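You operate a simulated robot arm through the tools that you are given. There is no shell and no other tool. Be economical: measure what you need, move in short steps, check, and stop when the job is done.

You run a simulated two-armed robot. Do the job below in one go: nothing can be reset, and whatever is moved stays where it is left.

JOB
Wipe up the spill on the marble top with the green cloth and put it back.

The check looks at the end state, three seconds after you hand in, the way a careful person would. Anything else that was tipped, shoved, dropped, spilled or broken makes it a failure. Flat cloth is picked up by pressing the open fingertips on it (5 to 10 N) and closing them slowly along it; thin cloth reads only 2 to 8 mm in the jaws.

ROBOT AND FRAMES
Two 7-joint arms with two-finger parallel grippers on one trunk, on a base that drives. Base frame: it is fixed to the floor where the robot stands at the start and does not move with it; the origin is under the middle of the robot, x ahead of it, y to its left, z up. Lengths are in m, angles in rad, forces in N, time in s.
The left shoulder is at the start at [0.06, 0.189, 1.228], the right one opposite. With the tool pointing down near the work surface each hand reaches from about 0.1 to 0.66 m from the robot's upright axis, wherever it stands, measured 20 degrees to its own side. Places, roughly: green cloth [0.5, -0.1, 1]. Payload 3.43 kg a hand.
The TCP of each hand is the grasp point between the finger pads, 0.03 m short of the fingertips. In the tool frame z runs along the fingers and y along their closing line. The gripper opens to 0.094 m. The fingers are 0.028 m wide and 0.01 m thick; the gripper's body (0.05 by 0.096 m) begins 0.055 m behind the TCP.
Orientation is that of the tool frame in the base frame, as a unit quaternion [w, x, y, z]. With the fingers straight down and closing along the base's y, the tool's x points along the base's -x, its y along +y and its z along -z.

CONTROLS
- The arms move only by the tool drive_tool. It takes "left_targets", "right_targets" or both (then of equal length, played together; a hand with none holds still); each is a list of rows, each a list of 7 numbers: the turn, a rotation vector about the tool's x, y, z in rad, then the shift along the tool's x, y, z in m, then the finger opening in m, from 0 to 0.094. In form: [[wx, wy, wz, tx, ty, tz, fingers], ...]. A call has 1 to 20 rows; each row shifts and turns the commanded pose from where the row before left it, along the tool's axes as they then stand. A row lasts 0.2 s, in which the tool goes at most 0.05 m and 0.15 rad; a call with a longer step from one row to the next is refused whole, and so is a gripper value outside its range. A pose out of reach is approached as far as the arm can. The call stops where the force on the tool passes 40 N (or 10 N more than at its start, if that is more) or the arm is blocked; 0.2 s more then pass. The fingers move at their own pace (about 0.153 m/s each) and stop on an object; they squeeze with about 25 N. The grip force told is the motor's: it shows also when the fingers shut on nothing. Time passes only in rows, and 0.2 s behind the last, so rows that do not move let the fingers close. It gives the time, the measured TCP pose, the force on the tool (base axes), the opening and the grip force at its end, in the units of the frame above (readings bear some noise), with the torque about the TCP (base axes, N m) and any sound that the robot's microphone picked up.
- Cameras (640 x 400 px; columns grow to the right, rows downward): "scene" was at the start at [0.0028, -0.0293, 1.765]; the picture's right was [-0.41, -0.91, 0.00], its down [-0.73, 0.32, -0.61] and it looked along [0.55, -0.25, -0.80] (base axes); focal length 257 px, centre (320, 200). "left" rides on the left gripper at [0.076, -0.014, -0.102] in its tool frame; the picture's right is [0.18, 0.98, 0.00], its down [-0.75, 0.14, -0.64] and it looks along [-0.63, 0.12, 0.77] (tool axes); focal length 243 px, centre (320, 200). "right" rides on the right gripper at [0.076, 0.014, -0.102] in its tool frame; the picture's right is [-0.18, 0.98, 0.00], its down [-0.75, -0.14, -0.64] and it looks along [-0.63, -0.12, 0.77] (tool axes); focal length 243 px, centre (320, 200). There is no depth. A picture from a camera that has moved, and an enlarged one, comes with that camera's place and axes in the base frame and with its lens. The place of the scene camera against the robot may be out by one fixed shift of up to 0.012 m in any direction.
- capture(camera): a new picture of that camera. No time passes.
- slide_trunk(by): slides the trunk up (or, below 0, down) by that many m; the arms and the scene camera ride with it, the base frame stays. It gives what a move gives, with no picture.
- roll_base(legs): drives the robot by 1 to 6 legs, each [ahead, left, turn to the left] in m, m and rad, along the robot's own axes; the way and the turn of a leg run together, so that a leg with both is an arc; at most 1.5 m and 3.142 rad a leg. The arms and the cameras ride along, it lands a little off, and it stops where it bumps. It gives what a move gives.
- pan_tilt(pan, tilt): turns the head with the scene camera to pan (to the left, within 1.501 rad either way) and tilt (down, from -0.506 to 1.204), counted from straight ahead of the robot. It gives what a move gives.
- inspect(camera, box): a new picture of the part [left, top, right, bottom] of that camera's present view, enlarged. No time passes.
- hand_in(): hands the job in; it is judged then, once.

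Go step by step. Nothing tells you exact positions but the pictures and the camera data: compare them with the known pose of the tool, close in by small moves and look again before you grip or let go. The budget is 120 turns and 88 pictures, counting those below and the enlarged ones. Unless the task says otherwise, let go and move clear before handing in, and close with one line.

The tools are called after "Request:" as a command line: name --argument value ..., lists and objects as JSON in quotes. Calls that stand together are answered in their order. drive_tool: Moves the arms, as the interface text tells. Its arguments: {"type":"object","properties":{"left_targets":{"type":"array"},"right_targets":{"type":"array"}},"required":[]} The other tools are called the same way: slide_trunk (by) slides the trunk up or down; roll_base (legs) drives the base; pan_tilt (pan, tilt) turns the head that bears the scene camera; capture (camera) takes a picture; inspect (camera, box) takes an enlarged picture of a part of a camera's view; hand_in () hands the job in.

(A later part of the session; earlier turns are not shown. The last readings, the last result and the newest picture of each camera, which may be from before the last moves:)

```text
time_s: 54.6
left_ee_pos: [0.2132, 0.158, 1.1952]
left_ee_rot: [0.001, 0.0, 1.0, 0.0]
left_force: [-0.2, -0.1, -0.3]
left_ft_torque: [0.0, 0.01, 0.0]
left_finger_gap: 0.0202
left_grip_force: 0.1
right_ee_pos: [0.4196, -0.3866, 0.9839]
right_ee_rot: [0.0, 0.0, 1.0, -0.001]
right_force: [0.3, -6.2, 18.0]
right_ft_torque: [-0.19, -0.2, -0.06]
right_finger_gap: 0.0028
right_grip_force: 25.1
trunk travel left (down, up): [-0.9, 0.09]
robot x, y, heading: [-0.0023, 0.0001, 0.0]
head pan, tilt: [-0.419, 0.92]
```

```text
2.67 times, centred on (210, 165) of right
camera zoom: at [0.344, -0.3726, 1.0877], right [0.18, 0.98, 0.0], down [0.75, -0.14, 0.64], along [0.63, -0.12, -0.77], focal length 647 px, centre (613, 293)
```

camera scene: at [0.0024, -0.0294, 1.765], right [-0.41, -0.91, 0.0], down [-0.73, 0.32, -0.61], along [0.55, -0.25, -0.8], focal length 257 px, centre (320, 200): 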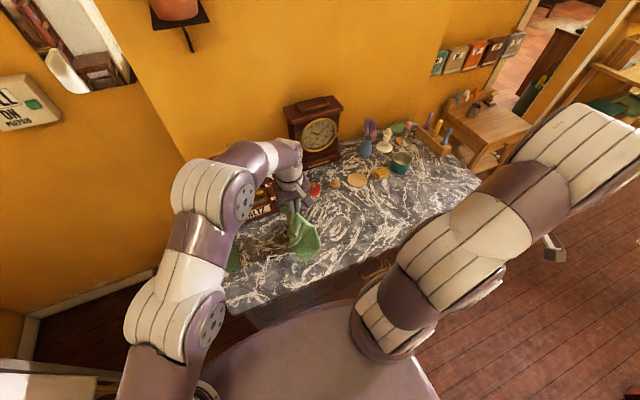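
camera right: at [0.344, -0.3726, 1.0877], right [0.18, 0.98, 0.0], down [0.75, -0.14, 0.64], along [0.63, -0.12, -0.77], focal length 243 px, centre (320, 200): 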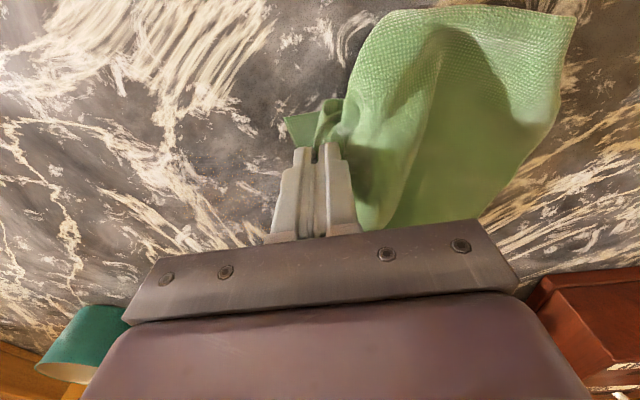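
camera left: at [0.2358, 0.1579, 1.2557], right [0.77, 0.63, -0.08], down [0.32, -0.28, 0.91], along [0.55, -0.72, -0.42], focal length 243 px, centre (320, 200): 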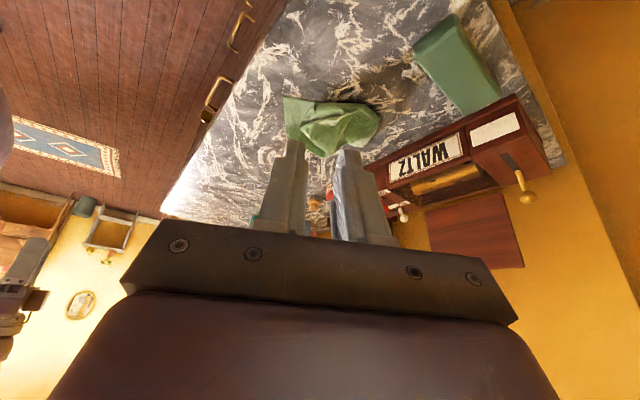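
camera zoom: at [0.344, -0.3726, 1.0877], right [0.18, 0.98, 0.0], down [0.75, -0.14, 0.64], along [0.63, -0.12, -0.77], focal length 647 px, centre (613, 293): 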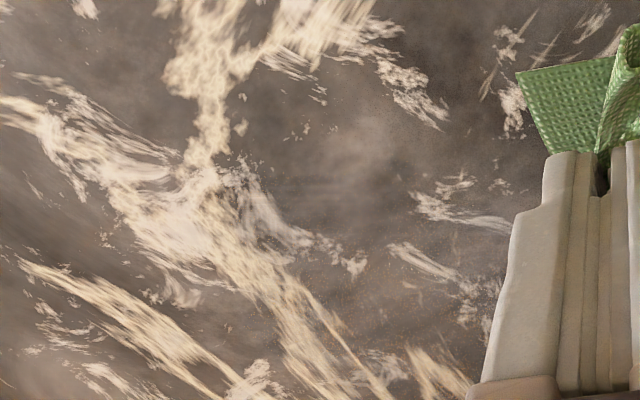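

I lift the cloth aside and bring the left camera to its earlier viewpoint to compare the patch before/after.

Request:
drive_tool --right_targets '[[0, 0, 0, 0, 0, -0.02, 0], [0, 0, 0, 0, 0, -0.04, 0], [0, 0, 0, 0, 0, -0.04, 0], [0, 0, 0, 0.03, -0.01, -0.03, 0], [0, 0, 0, 0.04, -0.01, -0.02, 0], [0, 0, 0, 0.04, -0.02, 0, 0], [0, 0, 0, 0.04, -0.02, 0, 0], [0, 0, 0, 0, 0, 0, 0]]' --left_targets '[[0, 0, 0, 0, 0, 0, 0.02], [0, 0, 0, -0.01, -0.037, -0.006, 0.02], [0, 0, 0, -0.01, -0.038, 0.01, 0.02], [0, 0, 0, -0.01, -0.038, 0.01, 0.02], [0, 0, 0, -0.01, -0.038, 0.01, 0.02], [0, 0, 0, -0.01, -0.038, 0.01, 0.02], [0, 0, 0, -0.01, -0.038, 0.005, 0.02], [0, 0, 0, 0, 0, 0, 0.02]]'

Request:
inspect --camera "left" --box '[0, 110, 110, 210]'

```text
time_s: 56.4
left_ee_pos: [0.2765, -0.0689, 1.1574]
left_ee_rot: [0.001, -0.002, 1.0, -0.001]
left_force: [-1.1, 0.8, 0.0]
left_ft_torque: [-0.05, 0.01, 0.0]
left_finger_gap: 0.0204
left_grip_force: 0.1
right_ee_pos: [0.2669, -0.4468, 1.1316]
right_ee_rot: [-0.001, 0.001, 1.0, -0.001]
right_force: [0.0, 0.3, -0.7]
right_ft_torque: [0.0, 0.0, -0.02]
right_finger_gap: 0.0026
right_grip_force: 24.9
trunk travel left (down, up): [-0.9, 0.09]
robot x, y, heading: [-0.0001, 0.0006, -0.001]
head pan, tilt: [-0.419, 0.92]
```

```text
4.00 times, centred on (55, 160) of left
camera zoom: at [0.1985, -0.0832, 1.2596], right [-0.18, 0.98, 0.0], down [0.75, 0.14, 0.64], along [0.63, 0.12, -0.77], focal length 970 px, centre (1380, 360)
```

zoom: 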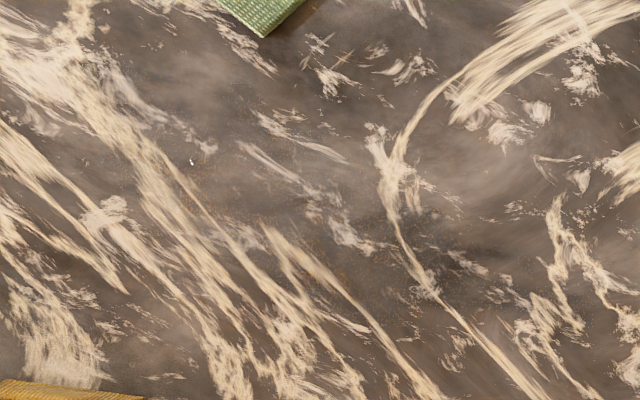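

The reddish wash has clearly faded, so this was the spill and wiping works. I zoom to find residue.

Request:
inspect --camera "left" --box '[10, 130, 90, 190]'

```text
6.67 times, centred on (50, 160) of left
camera zoom: at [0.1985, -0.0832, 1.2596], right [-0.18, 0.98, 0.0], down [0.75, 0.14, 0.64], along [0.63, 0.12, -0.77], focal length 1618 px, centre (2120, 467)
```

zoom: 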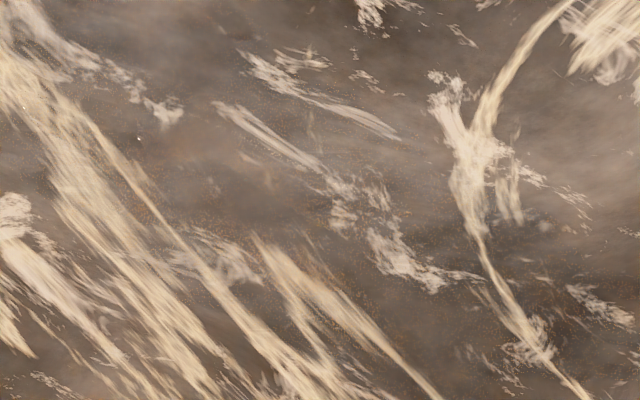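

Some specks remain, so I go for a second, denser wipe over x 0.41–0.52, y −0.38…−0.51.

Request:
drive_tool --right_targets '[[0, 0, 0, -0.04, 0.02, 0, 0], [0, 0, 0, -0.04, 0.02, 0, 0], [0, 0, 0, -0.04, 0.02, 0, 0], [0, 0, 0, -0.03, 0.01, 0.03, 0], [0, 0, 0, 0, 0, 0.04, 0], [0, 0, 0, 0, 0, 0.04, 0], [0, 0, 0, 0, 0, 0.025, 0], [0, 0, 0, 0, 0, 0.008, 0], [0, 0, 0, 0, 0, 0.003, 0], [0, 0, 0, 0, 0, 0, 0]]'

```text
time_s: 58.6
left_ee_pos: [0.2738, -0.0702, 1.1563]
left_ee_rot: [0.0, -0.001, 1.0, 0.0]
left_force: [0.6, 0.2, 0.4]
left_ft_torque: [0.02, -0.01, -0.02]
left_finger_gap: 0.02
left_grip_force: 0.2
right_ee_pos: [0.4203, -0.3776, 0.9875]
right_ee_rot: [0.002, 0.001, 1.0, -0.001]
right_force: [0.9, -2.0, 10.2]
right_ft_torque: [-0.07, -0.12, -0.04]
right_finger_gap: 0.0024
right_grip_force: 25.3
trunk travel left (down, up): [-0.9, 0.09]
robot x, y, heading: [-0.0027, 0.001, 0.001]
head pan, tilt: [-0.419, 0.92]
```

Request:
drive_tool --right_targets '[[0, 0, 0, 0, -0.032, 0, 0], [0, 0, 0, 0, -0.032, 0.0005, 0], [0, 0, 0, 0, -0.032, 0.0005, 0], [0, 0, 0, 0, -0.032, 0.0005, 0], [0, 0, 0, -0.018, 0, 0, 0], [0, 0, 0, 0, 0.032, 0, 0], [0, 0, 0, 0, 0.032, 0, 0], [0, 0, 0, 0, 0.032, -0.0005, 0], [0, 0, 0, 0, 0.032, -0.0005, 0], [0, 0, 0, -0.018, 0, 0, 0], [0, 0, 0, 0, -0.032, 0, 0], [0, 0, 0, 0, -0.032, 0, 0], [0, 0, 0, 0, -0.032, 0.0005, 0], [0, 0, 0, 0, -0.025, 0.0005, 0], [0, 0, 0, -0.018, 0.005, 0, 0], [0, 0, 0, 0, 0.028, 0, 0], [0, 0, 0, 0, 0.028, 0, 0], [0, 0, 0, 0, 0.028, 0, 0], [0, 0, 0, 0, 0.028, 0, 0], [0, 0, 0, 0, 0, 0, 0]]'

```text
time_s: 62.8
left_ee_pos: [0.2747, -0.0704, 1.1566]
left_ee_rot: [0.0, 0.0, 1.0, 0.0]
left_force: [-0.5, 0.6, 0.3]
left_ft_torque: [0.04, 0.03, -0.04]
left_finger_gap: 0.0201
left_grip_force: 0.1
right_ee_pos: [0.4752, -0.3813, 0.9862]
right_ee_rot: [0.0, 0.0, 1.0, 0.001]
right_force: [0.1, 0.2, -0.5]
right_ft_torque: [-0.01, 0.01, 0.02]
right_finger_gap: 0.0027
right_grip_force: 25.1
trunk travel left (down, up): [-0.9, 0.09]
robot x, y, heading: [0.0026, -0.0005, -0.005]
head pan, tilt: [-0.419, 0.92]
```

Pressure is zero at this spot; I lower 2 mm and wipe the far lanes and back.

Request:
drive_tool --right_targets '[[0, 0, 0, -0.005, 0, 0.002, 0], [0, 0, 0, 0, -0.028, 0, 0], [0, 0, 0, 0, -0.028, 0, 0], [0, 0, 0, 0, -0.028, 0, 0], [0, 0, 0, 0, -0.02, 0, 0], [0, 0, 0, -0.018, 0.01, 0, 0], [0, 0, 0, 0, 0.028, 0, 0], [0, 0, 0, 0, 0.028, 0, 0], [0, 0, 0, 0, 0.028, 0, 0], [0, 0, 0, 0.018, 0, 0, 0], [0, 0, 0, 0.018, 0, 0, 0], [0, 0, 0, 0, -0.028, 0, 0], [0, 0, 0, 0, -0.028, 0, 0], [0, 0, 0, 0, -0.028, 0, 0], [0, 0, 0, 0, -0.028, 0, 0], [0, 0, 0, 0.02, 0, 0, 0], [0, 0, 0, 0, 0.03, 0, 0], [0, 0, 0, 0, 0.03, 0, 0], [0, 0, 0, 0, 0.03, 0, 0], [0, 0, 0, 0, 0.03, 0, 0]]'

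```text
time_s: 67.0
left_ee_pos: [0.2761, -0.0684, 1.1575]
left_ee_rot: [0.0, -0.001, 1.0, -0.001]
left_force: [0.6, -0.3, -0.8]
left_ft_torque: [-0.05, -0.01, 0.01]
left_finger_gap: 0.0199
left_grip_force: 0.1
right_ee_pos: [0.4412, -0.3807, 0.9847]
right_ee_rot: [-0.001, 0.0, 1.0, -0.001]
right_force: [0.1, -0.4, -0.1]
right_ft_torque: [0.01, -0.01, -0.04]
right_finger_gap: 0.0025
right_grip_force: 25.3
trunk travel left (down, up): [-0.9, 0.09]
robot x, y, heading: [-0.0018, -0.0012, -0.003]
head pan, tilt: [-0.419, 0.92]
```

Request:
drive_tool --right_targets '[[0, 0, 0, 0, -0.005, 0.002, 0], [0, 0, 0, 0, 0, 0.001, 0], [0, 0, 0, 0, 0, 0, 0]]'

```text
time_s: 67.8
left_ee_pos: [0.2739, -0.069, 1.1575]
left_ee_rot: [0.001, 0.0, 1.0, 0.0]
left_force: [-1.4, 0.1, 0.4]
left_ft_torque: [0.0, -0.02, -0.01]
left_finger_gap: 0.0202
left_grip_force: 0.1
right_ee_pos: [0.4416, -0.3876, 0.9842]
right_ee_rot: [0.001, 0.0, 1.0, -0.001]
right_force: [0.8, -1.5, 13.3]
right_ft_torque: [-0.02, -0.17, -0.06]
right_finger_gap: 0.0027
right_grip_force: 25.4
trunk travel left (down, up): [-0.9, 0.09]
robot x, y, heading: [-0.0039, 0.0034, -0.004]
head pan, tilt: [-0.419, 0.92]
```

13 N now; strokes along x, stepping right.

Request:
drive_tool --right_targets '[[0, 0, 0, 0.03, 0, 0, 0], [0, 0, 0, 0, -0.02, 0, 0], [0, 0, 0, -0.037, 0, 0, 0], [0, 0, 0, -0.037, 0, 0, 0], [0, 0, 0, -0.035, 0, 0, 0], [0, 0, 0, 0, -0.02, 0, 0], [0, 0, 0, 0.037, 0, 0, 0], [0, 0, 0, 0.037, 0, 0, 0], [0, 0, 0, 0.035, 0, 0, 0], [0, 0, 0, 0, -0.02, 0.0003, 0], [0, 0, 0, -0.037, 0, 0, 0], [0, 0, 0, -0.037, 0, 0, 0], [0, 0, 0, -0.035, 0, 0, 0], [0, 0, 0, 0, -0.02, 0.0003, 0], [0, 0, 0, 0.037, 0, 0, 0], [0, 0, 0, 0.037, 0, 0, 0], [0, 0, 0, 0.035, 0, 0, 0], [0, 0, 0, 0, 0, 0, 0]]'

Request:
drive_tool --right_targets '[[0, 0, 0, 0, -0.02, 0.0005, 0], [0, 0, 0, -0.03, 0, 0, 0], [0, 0, 0, -0.03, 0, 0, 0], [0, 0, 0, 0, -0.018, 0, 0], [0, 0, 0, 0.03, 0, 0, 0], [0, 0, 0, 0.03, 0, 0, 0], [0, 0, 0, -0.02, 0.03, 0, 0], [0, 0, 0, -0.02, 0.03, 0, 0], [0, 0, 0, -0.02, 0.03, 0, 0], [0, 0, 0, -0.02, 0.03, 0, 0], [0, 0, 0, 0, 0, 0, 0]]'

```text
time_s: 71.6
left_ee_pos: [0.276, -0.0681, 1.1575]
left_ee_rot: [0.0, 0.0, 1.0, 0.0]
left_force: [-0.4, -0.3, -0.3]
left_ft_torque: [0.02, 0.0, 0.03]
left_finger_gap: 0.02
left_grip_force: 0.2
right_ee_pos: [0.41, -0.4682, 0.9838]
right_ee_rot: [0.001, 0.0, 1.0, -0.001]
right_force: [3.6, -1.5, 19.6]
right_ft_torque: [0.0, -0.29, -0.07]
right_finger_gap: 0.0025
right_grip_force: 25.0
trunk travel left (down, up): [-0.9, 0.09]
robot x, y, heading: [-0.0015, -0.0013, -0.004]
head pan, tilt: [-0.419, 0.92]
```

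```text
time_s: 74.0
left_ee_pos: [0.2722, -0.068, 1.1581]
left_ee_rot: [0.003, -0.001, 1.0, -0.001]
left_force: [-0.1, -0.9, -0.7]
left_ft_torque: [-0.01, -0.01, -0.03]
left_finger_gap: 0.0201
left_grip_force: 0.1
right_ee_pos: [0.4886, -0.3841, 0.9829]
right_ee_rot: [0.002, 0.0, 1.0, -0.001]
right_force: [-3.4, -3.2, 32.5]
right_ft_torque: [-0.03, -0.16, -0.01]
right_finger_gap: 0.0027
right_grip_force: 25.1
trunk travel left (down, up): [-0.9, 0.09]
robot x, y, heading: [0.0004, -0.0001, 0.001]
head pan, tilt: [-0.419, 0.92]
```

Good firm passes. I lift aside as before and compare from the same left view.

Request:
drive_tool --right_targets '[[0, 0, 0, 0, 0, -0.02, 0], [0, 0, 0, 0, 0, -0.04, 0], [0, 0, 0, 0, 0, -0.04, 0], [0, 0, 0, 0.03, -0.01, -0.03, 0], [0, 0, 0, 0.04, -0.01, -0.02, 0], [0, 0, 0, 0.045, -0.015, 0, 0], [0, 0, 0, 0.045, -0.015, 0, 0], [0, 0, 0, 0.045, -0.015, 0, 0], [0, 0, 0, 0, 0, 0, 0], [0, 0, 0, 0, 0, 0, 0]]'

Request:
inspect --camera "left" --box '[0, 110, 110, 210]'

Request:
inspect --camera "left" --box '[0, 130, 70, 190]'

```text
time_s: 76.2
left_ee_pos: [0.2746, -0.0704, 1.1572]
left_ee_rot: [0.0, 0.0, 1.0, 0.0]
left_force: [-0.2, 0.6, -0.3]
left_ft_torque: [-0.03, 0.0, 0.0]
left_finger_gap: 0.02
left_grip_force: 0.0
right_ee_pos: [0.2844, -0.4493, 1.1309]
right_ee_rot: [0.0, -0.001, 1.0, -0.001]
right_force: [0.5, 0.3, 0.2]
right_ft_torque: [0.0, -0.01, 0.02]
right_finger_gap: 0.0023
right_grip_force: 24.9
trunk travel left (down, up): [-0.9, 0.09]
robot x, y, heading: [0.0016, -0.0038, -0.0]
head pan, tilt: [-0.419, 0.92]
```

```text
4.00 times, centred on (55, 160) of left
camera zoom: at [0.199, -0.0841, 1.2595], right [-0.18, 0.98, 0.0], down [0.75, 0.14, 0.64], along [0.63, 0.12, -0.77], focal length 970 px, centre (1380, 360)
```

zoom: 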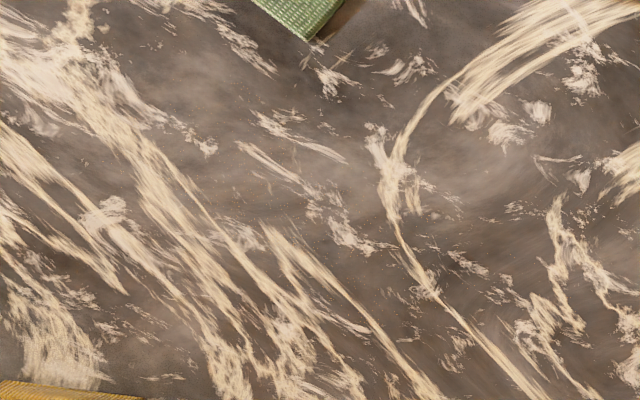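

```text
6.67 times, centred on (35, 160) of left
camera zoom: at [0.199, -0.0841, 1.2595], right [-0.18, 0.98, 0.0], down [0.75, 0.14, 0.64], along [0.63, 0.12, -0.77], focal length 1618 px, centre (2220, 467)
```

zoom: 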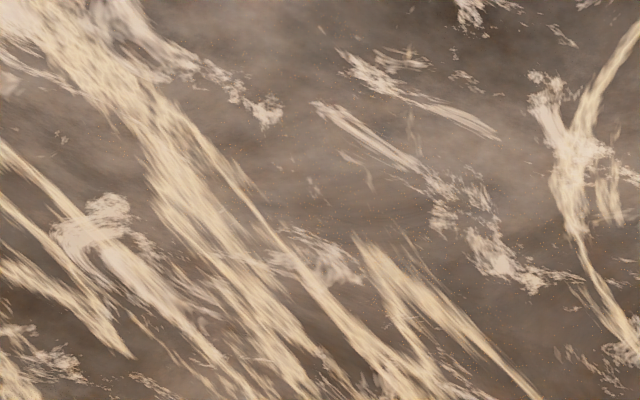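

The patch is nearly gone, only sparse tiny specks remain. One more firm pass over a slightly wider area.

Request:
drive_tool --right_targets '[[0, 0, 0, -0.04, 0.02, 0, 0], [0, 0, 0, -0.04, 0.02, 0, 0], [0, 0, 0, -0.04, 0.02, 0, 0], [0, 0, 0, -0.005, 0.015, 0.03, 0], [0, 0, 0, 0, 0, 0.04, 0], [0, 0, 0, 0, 0, 0.04, 0], [0, 0, 0, 0, 0, 0.025, 0], [0, 0, 0, 0, 0, 0.008, 0], [0, 0, 0, 0, 0, 0.004, 0], [0, 0, 0, 0, 0, 0, 0]]'

```text
time_s: 78.4
left_ee_pos: [0.2747, -0.069, 1.1581]
left_ee_rot: [0.001, 0.0, 1.0, 0.0]
left_force: [0.6, 0.2, 0.6]
left_ft_torque: [0.01, -0.01, 0.0]
left_finger_gap: 0.0199
left_grip_force: 0.0
right_ee_pos: [0.4113, -0.3769, 0.9854]
right_ee_rot: [0.002, 0.001, 1.0, -0.002]
right_force: [-0.1, -2.6, 20.1]
right_ft_torque: [0.07, -0.19, 0.0]
right_finger_gap: 0.0024
right_grip_force: 25.3
trunk travel left (down, up): [-0.9, 0.09]
robot x, y, heading: [0.0002, -0.0034, 0.002]
head pan, tilt: [-0.419, 0.92]
```

Request:
drive_tool --right_targets '[[0, 0, 0, 0, -0.034, 0, 0], [0, 0, 0, 0, -0.034, 0, 0], [0, 0, 0, 0, -0.034, 0.0005, 0], [0, 0, 0, 0, -0.034, 0.0005, 0], [0, 0, 0, -0.02, 0, 0, 0], [0, 0, 0, 0, 0.034, 0, 0], [0, 0, 0, 0, 0.034, 0, 0], [0, 0, 0, 0, 0.034, 0, 0], [0, 0, 0, 0, 0.034, 0, 0], [0, 0, 0, -0.02, 0, 0, 0], [0, 0, 0, 0, -0.034, 0, 0], [0, 0, 0, 0, -0.034, 0, 0], [0, 0, 0, 0, -0.034, 0, 0], [0, 0, 0, 0, -0.025, 0.0005, 0], [0, 0, 0, -0.02, 0.0, 0, 0], [0, 0, 0, 0, 0.032, 0, 0], [0, 0, 0, 0, 0.032, 0, 0], [0, 0, 0, 0, 0.032, 0, 0], [0, 0, 0, 0, 0.031, 0, 0], [0, 0, 0, -0.02, 0, 0, 0]]'

Request:
drive_tool --right_targets '[[0, 0, 0, 0, -0.03, 0, 0], [0, 0, 0, 0, -0.03, 0, 0], [0, 0, 0, 0, -0.025, 0, 0], [0, 0, 0, -0.018, 0, 0, 0], [0, 0, 0, 0, 0.03, 0, 0], [0, 0, 0, 0, 0.03, 0, 0], [0, 0, 0, 0, 0.025, 0, 0], [0, 0, 0, 0.03, 0, 0, 0], [0, 0, 0, 0.03, 0, 0, 0], [0, 0, 0, 0, 0, 0, 0]]'

```text
time_s: 82.5
left_ee_pos: [0.2727, -0.0683, 1.1567]
left_ee_rot: [0.001, 0.001, 1.0, -0.001]
left_force: [0.6, 0.6, 0.4]
left_ft_torque: [0.0, 0.02, 0.0]
left_finger_gap: 0.0199
left_grip_force: 0.1
right_ee_pos: [0.4749, -0.3754, 0.9854]
right_ee_rot: [0.002, 0.001, 1.0, -0.001]
right_force: [-5.9, 3.2, 27.0]
right_ft_torque: [0.27, -0.02, 0.03]
right_finger_gap: 0.0022
right_grip_force: 25.0
trunk travel left (down, up): [-0.9, 0.09]
robot x, y, heading: [0.0005, 0.0003, 0.001]
head pan, tilt: [-0.419, 0.92]
stopped in row 20 (right hand): the force on the tool passed its limit at 44 N (the readings are from after the stop); the commanded pose is now the measured one
```

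```text
time_s: 84.8
left_ee_pos: [0.2749, -0.0681, 1.1572]
left_ee_rot: [0.001, 0.0, 1.0, -0.001]
left_force: [0.5, -0.9, 0.2]
left_ft_torque: [0.0, 0.01, -0.06]
left_finger_gap: 0.0198
left_grip_force: 0.0
right_ee_pos: [0.4332, -0.3756, 0.9856]
right_ee_rot: [0.004, 0.0, 1.0, -0.001]
right_force: [-1.5, 4.7, 22.1]
right_ft_torque: [0.33, -0.12, 0.07]
right_finger_gap: 0.0024
right_grip_force: 25.1
trunk travel left (down, up): [-0.9, 0.09]
robot x, y, heading: [0.0002, -0.0022, -0.0]
head pan, tilt: [-0.419, 0.92]
stopped in row 10 (right hand): the force on the tool passed its limit at 41 N (the readings are from after the stop); the commanded pose is now the measured one
```

Done wiping. I lift the cloth, retract the left hand, and carry it above the left end of its original place.

Request:
drive_tool --right_targets '[[0, 0, 0, 0, 0, -0.03, 0], [0, 0, 0, 0, 0, -0.04, 0], [0, 0, 0, 0, 0, -0.04, 0], [0, 0, 0, 0, 0, -0.045, 0], [0, 0, 0, 0, 0, -0.045, 0], [0, 0, 0, -0.005, 0.043, 0, 0], [0, 0, 0, -0.005, 0.043, 0, 0], [0, 0, 0, -0.005, 0.043, 0, 0], [0, 0, 0, -0.005, 0.043, 0, 0], [0, 0, 0, -0.005, 0.043, 0, 0], [0, 0, 0, -0.005, 0.043, 0, 0], [0, 0, 0, -0.005, 0.043, 0, 0], [0, 0, 0, -0.005, 0.043, 0, 0], [0, 0, 0, 0, 0.043, 0, 0], [0, 0, 0, 0, 0, 0, 0], [0, 0, 0, 0, 0, 0, 0]]' --left_targets '[[0, 0, 0, 0.03, 0.035, 0, 0.02], [0, 0, 0, 0.02, 0.04, 0, 0.02], [0, 0, 0, 0.02, 0.04, 0, 0.02], [0, 0, 0, 0.02, 0.04, 0, 0.02], [0, 0, 0, 0.01, 0.045, 0, 0.02], [0, 0, 0, 0, 0.045, 0, 0.02], [0, 0, 0, 0, 0.045, 0, 0.02], [0, 0, 0, 0, 0, 0, 0.02], [0, 0, 0, 0, 0, 0, 0.02], [0, 0, 0, 0, 0, 0, 0.02], [0, 0, 0, 0, 0, 0, 0.02], [0, 0, 0, 0, 0, 0, 0.02], [0, 0, 0, 0, 0, 0, 0.02], [0, 0, 0, 0, 0, 0, 0.02], [0, 0, 0, 0, 0, 0, 0.02], [0, 0, 0, 0, 0, 0, 0.02]]'

Request:
inspect --camera "scene" --box '[210, 130, 490, 310]'

```text
time_s: 86.1
left_ee_pos: [0.188, 0.1431, 1.1535]
left_ee_rot: [0.005, -0.03, 1.0, -0.005]
left_force: [7.3, -13.7, -3.6]
left_ft_torque: [1.68, 0.4, 1.4]
left_finger_gap: 0.0204
left_grip_force: 0.2
left hand out of reach, approached as far as the arm can: row 5, 6
right_ee_pos: [0.4351, -0.3594, 1.1827]
right_ee_rot: [0.0, 0.001, 1.0, -0.001]
right_force: [-0.5, 0.4, -0.4]
right_ft_torque: [-0.02, 0.04, -0.01]
right_finger_gap: 0.0024
right_grip_force: 25.1
trunk travel left (down, up): [-0.9, 0.09]
robot x, y, heading: [0.0014, -0.0007, -0.003]
head pan, tilt: [-0.419, 0.92]
stopped in row 6 (left hand): the force on the tool passed its limit at 165 N (the readings are from after the stop); the commanded pose is now the measured one
```

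```text
2.22 times, centred on (350, 220) of scene
camera zoom: at [0.0035, -0.0266, 1.765], right [-0.41, -0.91, 0.0], down [-0.73, 0.32, -0.61], along [0.55, -0.25, -0.8], focal length 572 px, centre (253, 156)
```

zoom: 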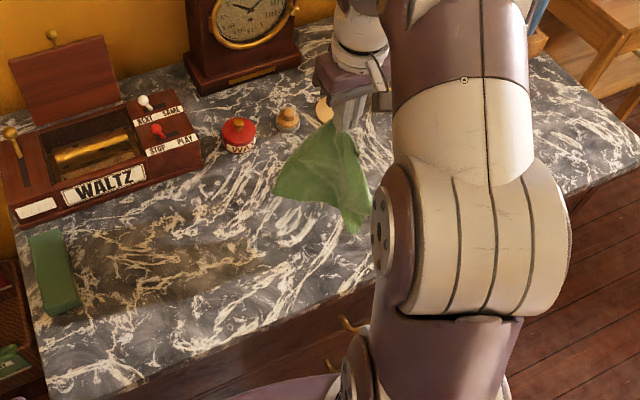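

The left hand hit its reach limit against itself; I ease it forward/up, then carry the cloth on.

Request:
drive_tool --left_targets '[[0, 0, 0, -0.015, 0, -0.02, 0.02], [0, 0, 0, -0.015, 0, -0.02, 0.02], [0, 0, 0, 0, 0, 0, 0.02]]'

Request:
drive_tool --right_targets '[[0, 0, 0, -0.005, 0.043, 0, 0], [0, 0, 0, -0.005, 0.043, 0, 0], [0, 0, 0, -0.005, 0.043, 0, 0], [0, 0, 0, -0.005, 0.043, 0, 0], [0, 0, 0, -0.005, 0.043, 0, 0], [0, 0, 0, -0.005, 0.04, 0, 0], [0, 0, 0, -0.005, 0.04, 0, 0], [0, 0, 0, -0.005, 0.04, 0, 0], [0, 0, 0, 0, 0.03, 0, 0], [0, 0, 0, 0, 0, 0, 0], [0, 0, 0, 0, 0, 0, 0]]'

Request:
capture --camera "left"

```text
time_s: 86.9
left_ee_pos: [0.2163, 0.1439, 1.1931]
left_ee_rot: [0.002, -0.027, 1.0, -0.004]
left_force: [0.3, 0.2, 0.1]
left_ft_torque: [0.03, -0.01, 0.0]
left_finger_gap: 0.02
left_grip_force: 0.0
right_ee_pos: [0.4347, -0.3613, 1.1809]
right_ee_rot: [0.0, 0.0, 1.0, 0.001]
right_force: [0.4, 0.8, -1.3]
right_ft_torque: [0.02, -0.02, -0.03]
right_finger_gap: 0.002
right_grip_force: 24.8
trunk travel left (down, up): [-0.9, 0.09]
robot x, y, heading: [-0.0004, 0.0007, 0.004]
head pan, tilt: [-0.419, 0.92]
```

```text
time_s: 89.3
left_ee_pos: [0.2158, 0.1447, 1.1925]
left_ee_rot: [0.002, -0.028, 1.0, -0.003]
left_force: [-0.4, 1.0, 0.3]
left_ft_torque: [0.02, 0.02, -0.03]
left_finger_gap: 0.0197
left_grip_force: 0.2
right_ee_pos: [0.4744, 0.0044, 1.1822]
right_ee_rot: [0.0, 0.0, 1.0, 0.0]
right_force: [0.3, 0.1, 0.2]
right_ft_torque: [-0.01, -0.01, 0.0]
right_finger_gap: 0.0024
right_grip_force: 25.1
trunk travel left (down, up): [-0.9, 0.09]
robot x, y, heading: [0.0033, -0.0011, 0.0]
head pan, tilt: [-0.419, 0.92]
```

```text
11 pictures are left
camera left: at [0.1389, 0.1265, 1.2946], right [-0.24, 0.97, -0.01], down [0.74, 0.19, 0.65], along [0.63, 0.15, -0.76], focal length 243 px, centre (320, 200)
```

left: 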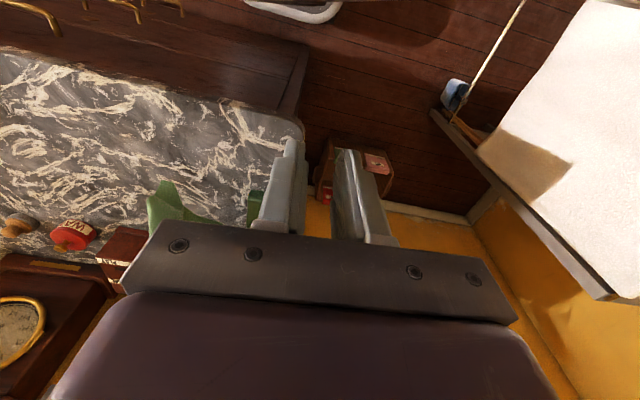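

Now I lay it down in an arc: free end touching on the left, grip going right and down.

Request:
drive_tool --right_targets '[[0, 0, 0, 0, 0, 0.01, 0], [0, 0, 0, 0, 0, 0, 0], [0, 0, 0, 0, -0.03, 0.002, 0], [0, 0, 0, 0, -0.03, 0.006, 0], [0, 0, 0, 0, -0.03, 0.01, 0], [0, 0, 0, 0, -0.03, 0.016, 0], [0, 0, 0, 0, -0.02, 0.016, 0], [0, 0, 0, 0, -0.02, 0.022, 0], [0, 0, 0, 0, -0.02, 0.03, 0], [0, 0, 0, 0, -0.01, 0.027, 0], [0, 0, 0, 0, -0.01, 0.03, 0], [0, 0, 0, 0, -0.007, 0.02, 0], [0, 0, 0, 0, 0, 0, 0], [0, 0, 0, 0, 0, 0, 0]]'

Request:
inspect --camera "scene" --box '[210, 150, 370, 310]'

```text
time_s: 92.3
left_ee_pos: [0.2157, 0.1444, 1.1927]
left_ee_rot: [0.002, -0.028, 1.0, -0.003]
left_force: [0.7, 0.9, -0.4]
left_ft_torque: [0.04, -0.03, -0.04]
left_finger_gap: 0.02
left_grip_force: 0.0
right_ee_pos: [0.475, -0.2027, 0.9918]
right_ee_rot: [0.001, 0.0, 1.0, 0.0]
right_force: [0.9, 0.1, -0.4]
right_ft_torque: [0.0, 0.01, -0.01]
right_finger_gap: 0.0025
right_grip_force: 25.5
trunk travel left (down, up): [-0.9, 0.09]
robot x, y, heading: [0.0009, 0.0001, 0.005]
head pan, tilt: [-0.419, 0.92]
```

```text
2.50 times, centred on (290, 230) of scene
camera zoom: at [0.0029, -0.0291, 1.765], right [-0.41, -0.91, 0.0], down [-0.73, 0.32, -0.61], along [0.55, -0.25, -0.8], focal length 643 px, centre (395, 125)
```

zoom: 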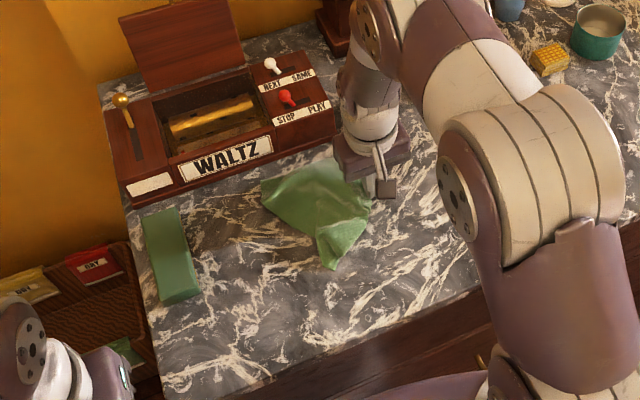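

The cloth is bunched. I drag it to the right so it trails flat; later the left hand will pull it back left by its left end.

Request:
drive_tool --right_targets '[[0, 0, 0, 0, -0.02, 0, 0], [0, 0, 0, 0, -0.02, 0, 0], [0, 0, 0, 0, -0.02, 0, 0], [0, 0, 0, 0, -0.02, 0, 0], [0, 0, 0, 0, -0.02, 0, 0], [0, 0, 0, 0, -0.02, 0, 0], [0, 0, 0, 0, -0.02, 0, 0], [0, 0, 0, 0, 0, 0.004, 0], [0, 0, 0, 0, 0, 0, 0]]'

Request:
inspect --camera "scene" --box '[210, 150, 370, 310]'

```text
time_s: 94.3
left_ee_pos: [0.2155, 0.1431, 1.1923]
left_ee_rot: [0.003, -0.027, 1.0, -0.003]
left_force: [-1.3, 0.5, 0.8]
left_ft_torque: [0.01, -0.02, 0.0]
left_finger_gap: 0.02
left_grip_force: 0.1
right_ee_pos: [0.4748, -0.3444, 0.9889]
right_ee_rot: [0.0, 0.0, 1.0, 0.0]
right_force: [0.2, 0.1, 0.0]
right_ft_torque: [0.0, 0.04, -0.01]
right_finger_gap: 0.0025
right_grip_force: 25.0
trunk travel left (down, up): [-0.9, 0.09]
robot x, y, heading: [0.0019, 0.0006, 0.001]
head pan, tilt: [-0.419, 0.92]
```

```text
2.50 times, centred on (290, 230) of scene
camera zoom: at [0.0028, -0.029, 1.765], right [-0.41, -0.91, 0.0], down [-0.73, 0.32, -0.61], along [0.55, -0.25, -0.8], focal length 643 px, centre (395, 125)
```

zoom: 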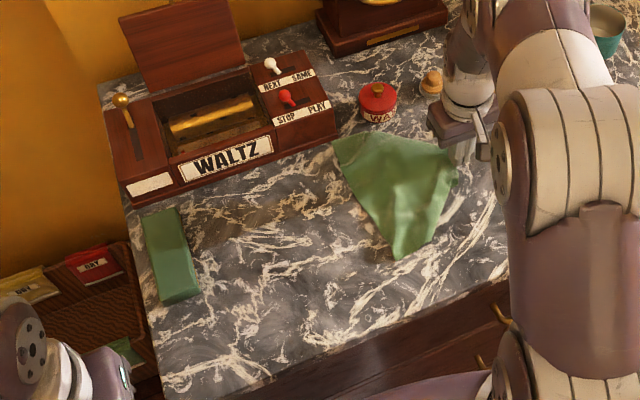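

The cloth hangs with its long side along x now (I hold a long edge). I'll lift, yaw it 90°, bring it toward the robot, then drag it forward so it trails flat in its original orientation.

Request:
drive_tool --right_targets '[[0, 0, 0, 0, 0, -0.04, 0], [0, 0, 0, 0, 0, -0.045, 0], [0, 0, 0, 0, 0, -0.045, 0], [0, 0, -0.15, 0, 0, 0, 0], [0, 0, -0.15, 0, 0, 0, 0], [0, 0, -0.15, 0, 0, 0, 0], [0, 0, -0.15, 0, 0, 0, 0], [0, 0, -0.15, 0, 0, 0, 0], [0, 0, -0.15, 0, 0, 0, 0], [0, 0, -0.15, 0, 0, 0, 0], [0, 0, -0.15, 0, 0, 0, 0], [0, 0, -0.15, 0, 0, 0, 0], [0, 0, -0.15, 0, 0, 0, 0], [0, 0, -0.07, 0, 0, 0, 0], [0, 0, 0, -0.039, 0.0233, 0, 0], [0, 0, 0, -0.039, 0.0233, 0, 0], [0, 0, 0, -0.039, 0.0233, 0, 0], [0, 0, 0, -0.039, 0.0233, 0, 0], [0, 0, 0, -0.039, 0.0233, 0, 0], [0, 0, 0, -0.039, 0.0233, 0, 0]]'

Request:
inspect --camera "scene" --box '[210, 150, 370, 310]'

```text
time_s: 98.5
left_ee_pos: [0.2143, 0.1455, 1.1929]
left_ee_rot: [0.004, -0.028, 1.0, -0.004]
left_force: [0.2, -0.7, 0.2]
left_ft_torque: [-0.04, 0.03, 0.01]
left_finger_gap: 0.0203
left_grip_force: 0.0
right_ee_pos: [0.3363, -0.1072, 1.12]
right_ee_rot: [0.0, -0.706, 0.708, -0.001]
right_force: [-1.0, 0.0, 0.3]
right_ft_torque: [-0.04, -0.05, -0.08]
right_finger_gap: 0.0025
right_grip_force: 25.0
trunk travel left (down, up): [-0.9, 0.09]
robot x, y, heading: [-0.0032, -0.0006, -0.002]
head pan, tilt: [-0.419, 0.92]
```

```text
2.50 times, centred on (290, 230) of scene
camera zoom: at [0.002, -0.0276, 1.765], right [-0.41, -0.91, 0.0], down [-0.73, 0.32, -0.61], along [0.55, -0.25, -0.8], focal length 643 px, centre (395, 125)
```

zoom: 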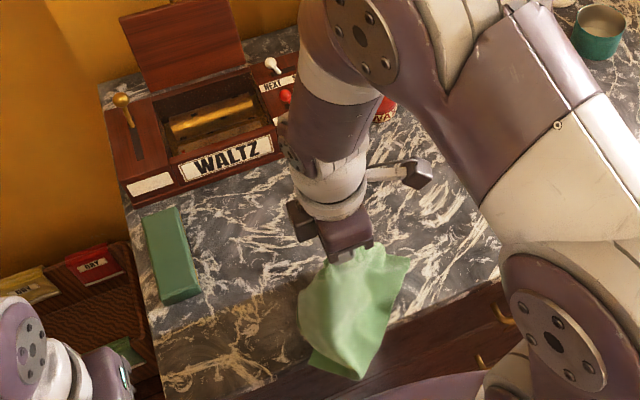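

It hangs over the front edge in the right orientation. I lower while drawing it forward.

Request:
drive_tool --right_targets '[[0, 0, 0, 0, -0.015, 0.03, 0], [0, 0, 0, 0, -0.015, 0.03, 0], [0, 0, 0, 0, -0.015, 0.03, 0], [0, 0, 0, 0, -0.015, 0.025, 0], [0, 0, 0, 0, -0.015, 0.008, 0], [0, 0, 0, 0, -0.015, 0.004, 0], [0, 0, 0, 0, -0.015, 0, 0], [0, 0, 0, 0, -0.015, 0, 0], [0, 0, 0, 0, -0.015, 0, 0], [0, 0, 0, 0, -0.012, 0, 0], [0, 0, 0, 0, -0.01, 0, 0], [0, 0, 0, 0, 0, 0, 0], [0, 0, 0, 0, 0, 0, 0]]'

Request:
inspect --camera "scene" --box '[210, 150, 370, 310]'

```text
time_s: 101.3
left_ee_pos: [0.2162, 0.1447, 1.1924]
left_ee_rot: [0.002, -0.028, 1.0, -0.003]
left_force: [0.6, 0.0, -0.3]
left_ft_torque: [-0.01, 0.01, 0.02]
left_finger_gap: 0.0199
left_grip_force: 0.0
right_ee_pos: [0.4922, -0.1088, 0.9925]
right_ee_rot: [0.0, -0.707, 0.707, -0.001]
right_force: [0.0, 0.6, -0.7]
right_ft_torque: [0.04, 0.05, -0.05]
right_finger_gap: 0.0027
right_grip_force: 24.9
trunk travel left (down, up): [-0.9, 0.09]
robot x, y, heading: [0.0022, -0.0024, 0.001]
head pan, tilt: [-0.419, 0.92]
```

```text
2.50 times, centred on (290, 230) of scene
camera zoom: at [0.0028, -0.0291, 1.765], right [-0.41, -0.91, 0.0], down [-0.73, 0.32, -0.61], along [0.55, -0.25, -0.8], focal length 643 px, centre (395, 125)
```

zoom: 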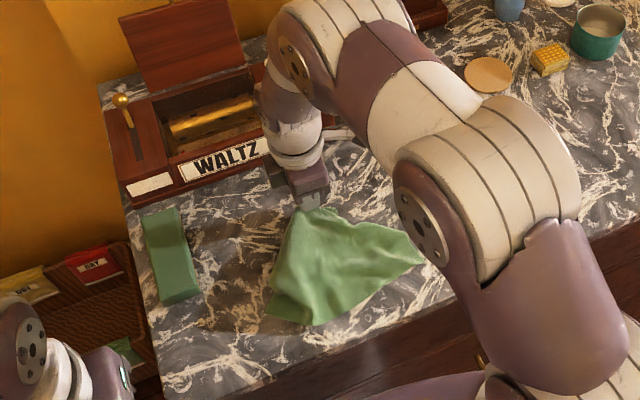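

Draped like a cape from the far-edge middle. I set it down at x≈0.505, release, back off, and view it from the right wrist.

Request:
drive_tool --right_targets '[[0, 0, 0, 0, -0.012, 0.002, 0], [0, 0, 0, 0, 0, 0.004, 0], [0, 0, 0, 0, 0, 0, 0], [0, 0, 0, 0, 0, 0, 0.03], [0, 0, 0, 0, 0, 0, 0.03], [0, 0, 0, 0, 0, -0.02, 0.03], [0, 0, 0, 0, 0, -0.04, 0.03], [0, 0, 0, 0, 0, -0.04, 0.03], [0, 0, 0, 0.02, 0.03, -0.03, 0.03], [0, 0, 0.15, 0.02, 0.03, -0.02, 0.03], [0, 0, 0.15, 0, 0, 0, 0.03], [0, 0, 0.15, 0, 0, 0, 0.03], [0, 0, 0.15, 0, 0, 0, 0.03], [0, 0, 0.15, 0, 0, 0, 0.03], [0, 0, 0.15, 0, 0, 0, 0.03], [0, 0, 0.15, 0, 0, 0, 0.03], [0, 0, 0.15, 0, 0, 0, 0.03], [0, 0, 0.15, 0, 0, 0, 0.03], [0, 0, 0.15, 0, 0, 0, 0.03], [0, 0, 0.07, 0, 0, 0, 0.03]]'

Request:
capture --camera "right"

```text
time_s: 105.5
left_ee_pos: [0.2157, 0.1445, 1.1914]
left_ee_rot: [0.003, -0.028, 1.0, -0.004]
left_force: [0.3, -0.4, -0.8]
left_ft_torque: [-0.01, 0.02, 0.0]
left_finger_gap: 0.0201
left_grip_force: 0.0
right_ee_pos: [0.4452, -0.1486, 1.1359]
right_ee_rot: [0.001, 0.001, 1.0, 0.0]
right_force: [-0.4, -1.0, -0.3]
right_ft_torque: [-0.01, -0.01, 0.0]
right_finger_gap: 0.0297
right_grip_force: 0.0
trunk travel left (down, up): [-0.9, 0.09]
robot x, y, heading: [0.0008, -0.0009, -0.003]
head pan, tilt: [-0.419, 0.92]
```

```text
6 pictures are left
camera right: at [0.3689, -0.1346, 1.2388], right [0.19, 0.98, 0.0], down [0.75, -0.14, 0.64], along [0.63, -0.12, -0.77], focal length 243 px, centre (320, 200)
```

right: 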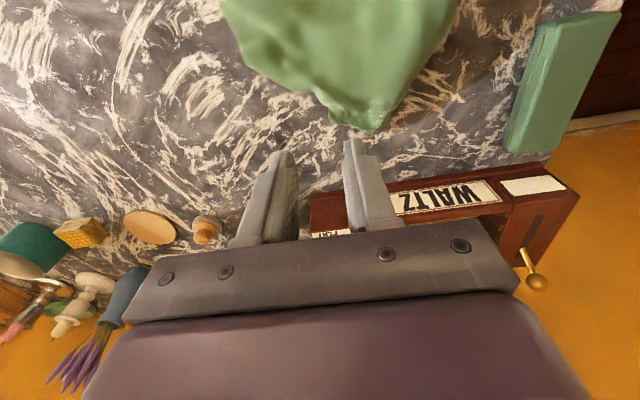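

The cloth seems larger than its original footprint (it was likely folded). I back off for one good view.

Request:
drive_tool --right_targets '[[0, 0, 0, 0.04, 0.01, -0.02, 0.03], [0, 0, 0, 0.04, 0.01, -0.02, 0.03], [0, 0, 0, 0.04, 0.01, -0.02, 0.03], [0, 0, 0, 0.02, 0.0, 0, 0.03], [0, 0, 0, 0, 0, 0, 0.03]]'

Request:
capture --camera "right"

```text
time_s: 106.7
left_ee_pos: [0.217, 0.1442, 1.1922]
left_ee_rot: [0.003, -0.028, 1.0, -0.003]
left_force: [-0.1, -0.1, -0.5]
left_ft_torque: [-0.01, -0.02, -0.02]
left_finger_gap: 0.0199
left_grip_force: 0.1
right_ee_pos: [0.3035, -0.1201, 1.1959]
right_ee_rot: [-0.001, 0.0, 1.0, -0.001]
right_force: [0.3, 1.6, -0.5]
right_ft_torque: [0.02, -0.01, 0.01]
right_finger_gap: 0.0302
right_grip_force: 0.0
trunk travel left (down, up): [-0.9, 0.09]
robot x, y, heading: [-0.0017, -0.0019, -0.0]
head pan, tilt: [-0.419, 0.92]
```

```text
5 pictures are left
camera right: at [0.2276, -0.1047, 1.2996], right [0.18, 0.98, 0.0], down [0.75, -0.14, 0.64], along [0.63, -0.12, -0.77], focal length 243 px, centre (320, 200)
```

right: 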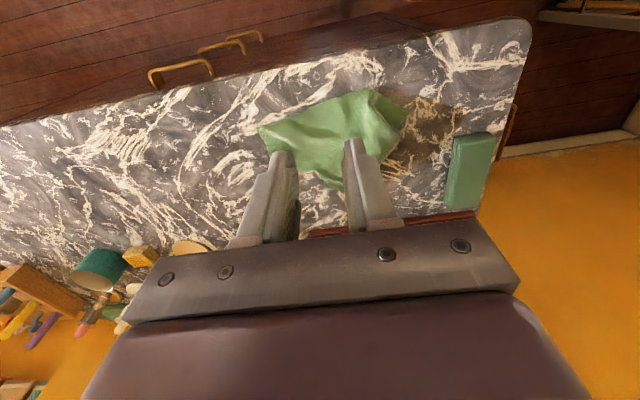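

The cloth is a rumpled rectangle centred ≈(0.41,−0.11), ends about 5 cm too near the robot. I'll use both hands: press near each near corner and slide the corners back to their original spots.

Request:
drive_tool --right_targets '[[0, 0, 0, -0.012, -0.0142, 0, 0.02], [0, 0, 0, -0.012, -0.0142, 0, 0.02], [0, 0, 0, -0.012, -0.0142, 0, 0.02], [0, 0, 0, -0.012, -0.0142, 0, 0.02], [0, 0, 0, -0.012, -0.0142, 0, 0.02], [0, 0, 0, -0.012, -0.0142, 0, 0.02], [0, 0, 0, 0, 0, 0.036, 0.02], [0, 0, 0, 0, 0, 0.036, 0.02], [0, 0, 0, 0, 0, 0.036, 0.02], [0, 0, 0, 0, 0, 0.036, 0.02], [0, 0, 0, 0, 0, 0.036, 0.02], [0, 0, 0, 0, 0, 0, 0.02]]' --left_targets '[[0, 0, 0, -0.0265, -0.0297, 0, 0.02], [0, 0, 0, -0.0265, -0.0297, 0, 0.02], [0, 0, 0, -0.0265, -0.0297, 0, 0.02], [0, 0, 0, -0.0265, -0.0297, 0, 0.02], [0, 0, 0, -0.0265, -0.0297, 0, 0.02], [0, 0, 0, -0.0265, -0.0297, 0, 0.02], [0, 0, 0, 0, 0, 0.036, 0.02], [0, 0, 0, 0, 0, 0.036, 0.02], [0, 0, 0, 0, 0, 0.036, 0.02], [0, 0, 0, 0, 0, 0.036, 0.02], [0, 0, 0, 0, 0, 0.032, 0.02], [0, 0, 0, 0, 0, 0, 0.02]]'

```text
time_s: 109.3
left_ee_pos: [0.387, -0.0274, 1.0187]
left_ee_rot: [0.005, -0.028, 1.0, -0.004]
left_force: [-0.5, 0.3, 0.1]
left_ft_torque: [0.01, -0.02, 0.0]
left_finger_gap: 0.0201
left_grip_force: 0.0
right_ee_pos: [0.3759, -0.2039, 1.0152]
right_ee_rot: [0.0, 0.0, 1.0, 0.001]
right_force: [0.2, 0.0, 0.1]
right_ft_torque: [-0.01, -0.01, 0.02]
right_finger_gap: 0.0199
right_grip_force: 0.1
trunk travel left (down, up): [-0.9, 0.09]
robot x, y, heading: [-0.0026, -0.0005, 0.004]
head pan, tilt: [-0.419, 0.92]
```

Request:
drive_tool --right_targets '[[0, 0, 0, 0, 0, 0.02, 0.02], [0, 0, 0, 0, 0, 0.009, 0.02], [0, 0, 0, 0, 0, 0.002, 0.02], [0, 0, 0, 0, 0, 0, 0.02]]' --left_targets '[[0, 0, 0, 0, 0, 0.023, 0.02], [0, 0, 0, 0, 0, 0.009, 0.02], [0, 0, 0, 0, 0, 0.002, 0.02], [0, 0, 0, 0, 0, 0, 0.02]]'

```text
time_s: 110.3
left_ee_pos: [0.3872, -0.0268, 0.9847]
left_ee_rot: [0.003, -0.026, 1.0, -0.004]
left_force: [-0.1, -0.4, 0.1]
left_ft_torque: [-0.02, 0.0, -0.03]
left_finger_gap: 0.0198
left_grip_force: 0.1
right_ee_pos: [0.3766, -0.2043, 0.9846]
right_ee_rot: [0.0, 0.0, 1.0, 0.0]
right_force: [0.5, 0.1, 0.1]
right_ft_torque: [0.01, 0.06, -0.02]
right_finger_gap: 0.0199
right_grip_force: 0.1
trunk travel left (down, up): [-0.9, 0.09]
robot x, y, heading: [0.0002, -0.0009, -0.0]
head pan, tilt: [-0.419, 0.92]
```

Request:
drive_tool --right_targets '[[0, 0, 0, 0, 0, 0.002, 0.02], [0, 0, 0, 0, 0, 0.001, 0.02], [0, 0, 0, 0, 0, 0, 0.02]]' --left_targets '[[0, 0, 0, 0, 0, 0.002, 0.02], [0, 0, 0, 0, 0, 0.001, 0.02], [0, 0, 0, 0, 0, 0, 0.02]]'

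```text
time_s: 111.1
left_ee_pos: [0.3864, -0.0284, 0.9831]
left_ee_rot: [0.004, -0.029, 1.0, -0.005]
left_force: [0.1, 0.1, 14.0]
left_ft_torque: [-0.17, -0.11, 0.02]
left_finger_gap: 0.0198
left_grip_force: 0.0
right_ee_pos: [0.3758, -0.2042, 0.9827]
right_ee_rot: [0.001, 0.0, 1.0, -0.001]
right_force: [0.2, 0.2, -0.5]
right_ft_torque: [0.01, -0.02, -0.01]
right_finger_gap: 0.02
right_grip_force: 0.0
trunk travel left (down, up): [-0.9, 0.09]
robot x, y, heading: [0.0026, 0.0002, -0.002]
head pan, tilt: [-0.419, 0.92]
```

Request:
drive_tool --right_targets '[[0, 0, 0, 0, 0, 0.001, 0.02], [0, 0, 0, 0, 0, 0.001, 0.02], [0, 0, 0, 0, 0, 0, 0.02]]'

Request:
capture --camera "right"

```text
time_s: 111.9
left_ee_pos: [0.3863, -0.0278, 0.9828]
left_ee_rot: [0.003, -0.027, 1.0, -0.004]
left_force: [3.3, -1.1, 10.9]
left_ft_torque: [-0.2, -0.17, -0.01]
left_finger_gap: 0.0202
left_grip_force: 0.5
right_ee_pos: [0.3753, -0.2037, 0.9806]
right_ee_rot: [0.002, 0.0, 1.0, -0.001]
right_force: [-1.1, 0.1, 13.9]
right_ft_torque: [-0.11, 0.09, 0.02]
right_finger_gap: 0.02
right_grip_force: 0.1
trunk travel left (down, up): [-0.9, 0.09]
robot x, y, heading: [0.0006, -0.0026, 0.001]
head pan, tilt: [-0.419, 0.92]
```

```text
4 pictures are left
camera right: at [0.2996, -0.1898, 1.0845], right [0.18, 0.98, 0.0], down [0.75, -0.14, 0.64], along [0.63, -0.12, -0.76], focal length 243 px, centre (320, 200)
```

right: 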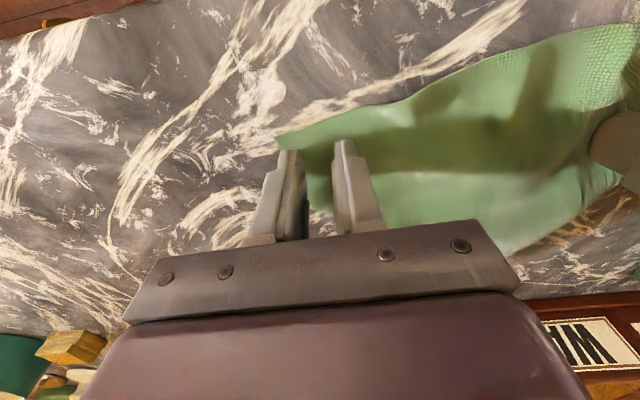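

Both fingertip pairs are on the cloth near its ends. I pinch gently with both.

Request:
drive_tool --right_targets '[[0, 0, 0, 0, 0.004, -0.0004, 0.02], [0, 0, 0, 0, 0, 0, 0.017], [0, 0, 0, 0, 0, 0, 0.014], [0, 0, 0, 0, 0, 0, 0.011], [0, 0, 0, 0, 0, 0, 0.008], [0, 0, 0, 0, 0, 0, 0.005], [0, 0, 0, 0, 0, 0, 0.002], [0, 0, 0, 0, 0, 0, 0], [0, 0, 0, 0, 0, 0, 0]]' --left_targets '[[0, 0, 0, 0, 0, 0, 0.02], [0, 0, 0, 0, 0, 0, 0.017], [0, 0, 0, 0, 0, 0, 0.014], [0, 0, 0, 0, 0, 0, 0.011], [0, 0, 0, 0, 0, 0, 0.008], [0, 0, 0, 0, 0, 0, 0.005], [0, 0, 0, 0, 0, 0, 0.002], [0, 0, 0, 0, 0, 0, 0], [0, 0, 0, 0, 0, 0, 0]]'

```text
time_s: 113.9
left_ee_pos: [0.3856, -0.0271, 0.983]
left_ee_rot: [0.005, -0.028, 1.0, -0.004]
left_force: [2.3, -2.3, 21.8]
left_ft_torque: [-0.11, -0.19, -0.04]
left_finger_gap: 0.0067
left_grip_force: 24.5
right_ee_pos: [0.3749, -0.2005, 0.9811]
right_ee_rot: [0.002, 0.001, 1.0, 0.0]
right_force: [0.8, -0.7, 5.5]
right_ft_torque: [0.01, 0.01, -0.05]
right_finger_gap: 0.0011
right_grip_force: 25.5
trunk travel left (down, up): [-0.9, 0.09]
robot x, y, heading: [0.0004, 0.0026, -0.004]
head pan, tilt: [-0.419, 0.92]
```

Left has cloth (6.7 mm), right slipped off (1.1 mm). I retry the right a bit further in.

Request:
drive_tool --right_targets '[[0, 0, 0, 0, 0, -0.006, 0.0], [0, 0, 0, -0.015, 0.018, 0, 0.035], [0, 0, 0, 0, 0, 0, 0.035], [0, 0, 0, 0, 0, 0.005, 0.035], [0, 0, 0, 0, 0, 0.0015, 0.035], [0, 0, 0, 0, 0, 0, 0.035]]'

```text
time_s: 115.3
left_ee_pos: [0.3852, -0.028, 0.9822]
left_ee_rot: [0.005, -0.028, 1.0, -0.005]
left_force: [3.4, -2.5, 18.6]
left_ft_torque: [-0.18, -0.24, 0.01]
left_finger_gap: 0.0071
left_grip_force: 24.9
right_ee_pos: [0.3906, -0.1822, 0.982]
right_ee_rot: [0.001, 0.0, 1.0, -0.001]
right_force: [-0.5, -0.6, 14.9]
right_ft_torque: [-0.25, 0.0, -0.02]
right_finger_gap: 0.0353
right_grip_force: 0.3
trunk travel left (down, up): [-0.9, 0.09]
robot x, y, heading: [0.0029, -0.0005, -0.001]
head pan, tilt: [-0.419, 0.92]
```

Request:
drive_tool --right_targets '[[0, 0, 0, 0, 0, -0.0005, 0.032], [0, 0, 0, 0, 0, 0, 0.029], [0, 0, 0, 0, 0, 0, 0.026], [0, 0, 0, 0, 0, 0, 0.023], [0, 0, 0, 0, 0, 0, 0.02], [0, 0, 0, 0, 0, 0, 0.017], [0, 0, 0, 0, 0, 0, 0.014], [0, 0, 0, 0, 0, 0, 0.011], [0, 0, 0, 0, 0, 0, 0.008], [0, 0, 0, 0, 0, 0, 0.004], [0, 0, 0, 0, 0, 0, 0], [0, 0, 0, 0, 0, 0, 0]]'

```text
time_s: 117.9
left_ee_pos: [0.3849, -0.0277, 0.9823]
left_ee_rot: [0.004, -0.027, 1.0, -0.004]
left_force: [2.5, -3.2, 18.7]
left_ft_torque: [-0.14, -0.22, -0.01]
left_finger_gap: 0.0069
left_grip_force: 25.1
right_ee_pos: [0.3899, -0.1833, 0.9816]
right_ee_rot: [0.002, 0.0, 1.0, -0.001]
right_force: [0.1, 0.7, 14.8]
right_ft_torque: [0.05, 0.05, -0.01]
right_finger_gap: 0.0
right_grip_force: 25.4
trunk travel left (down, up): [-0.9, 0.09]
robot x, y, heading: [0.0013, -0.0018, 0.003]
head pan, tilt: [-0.419, 0.92]
```

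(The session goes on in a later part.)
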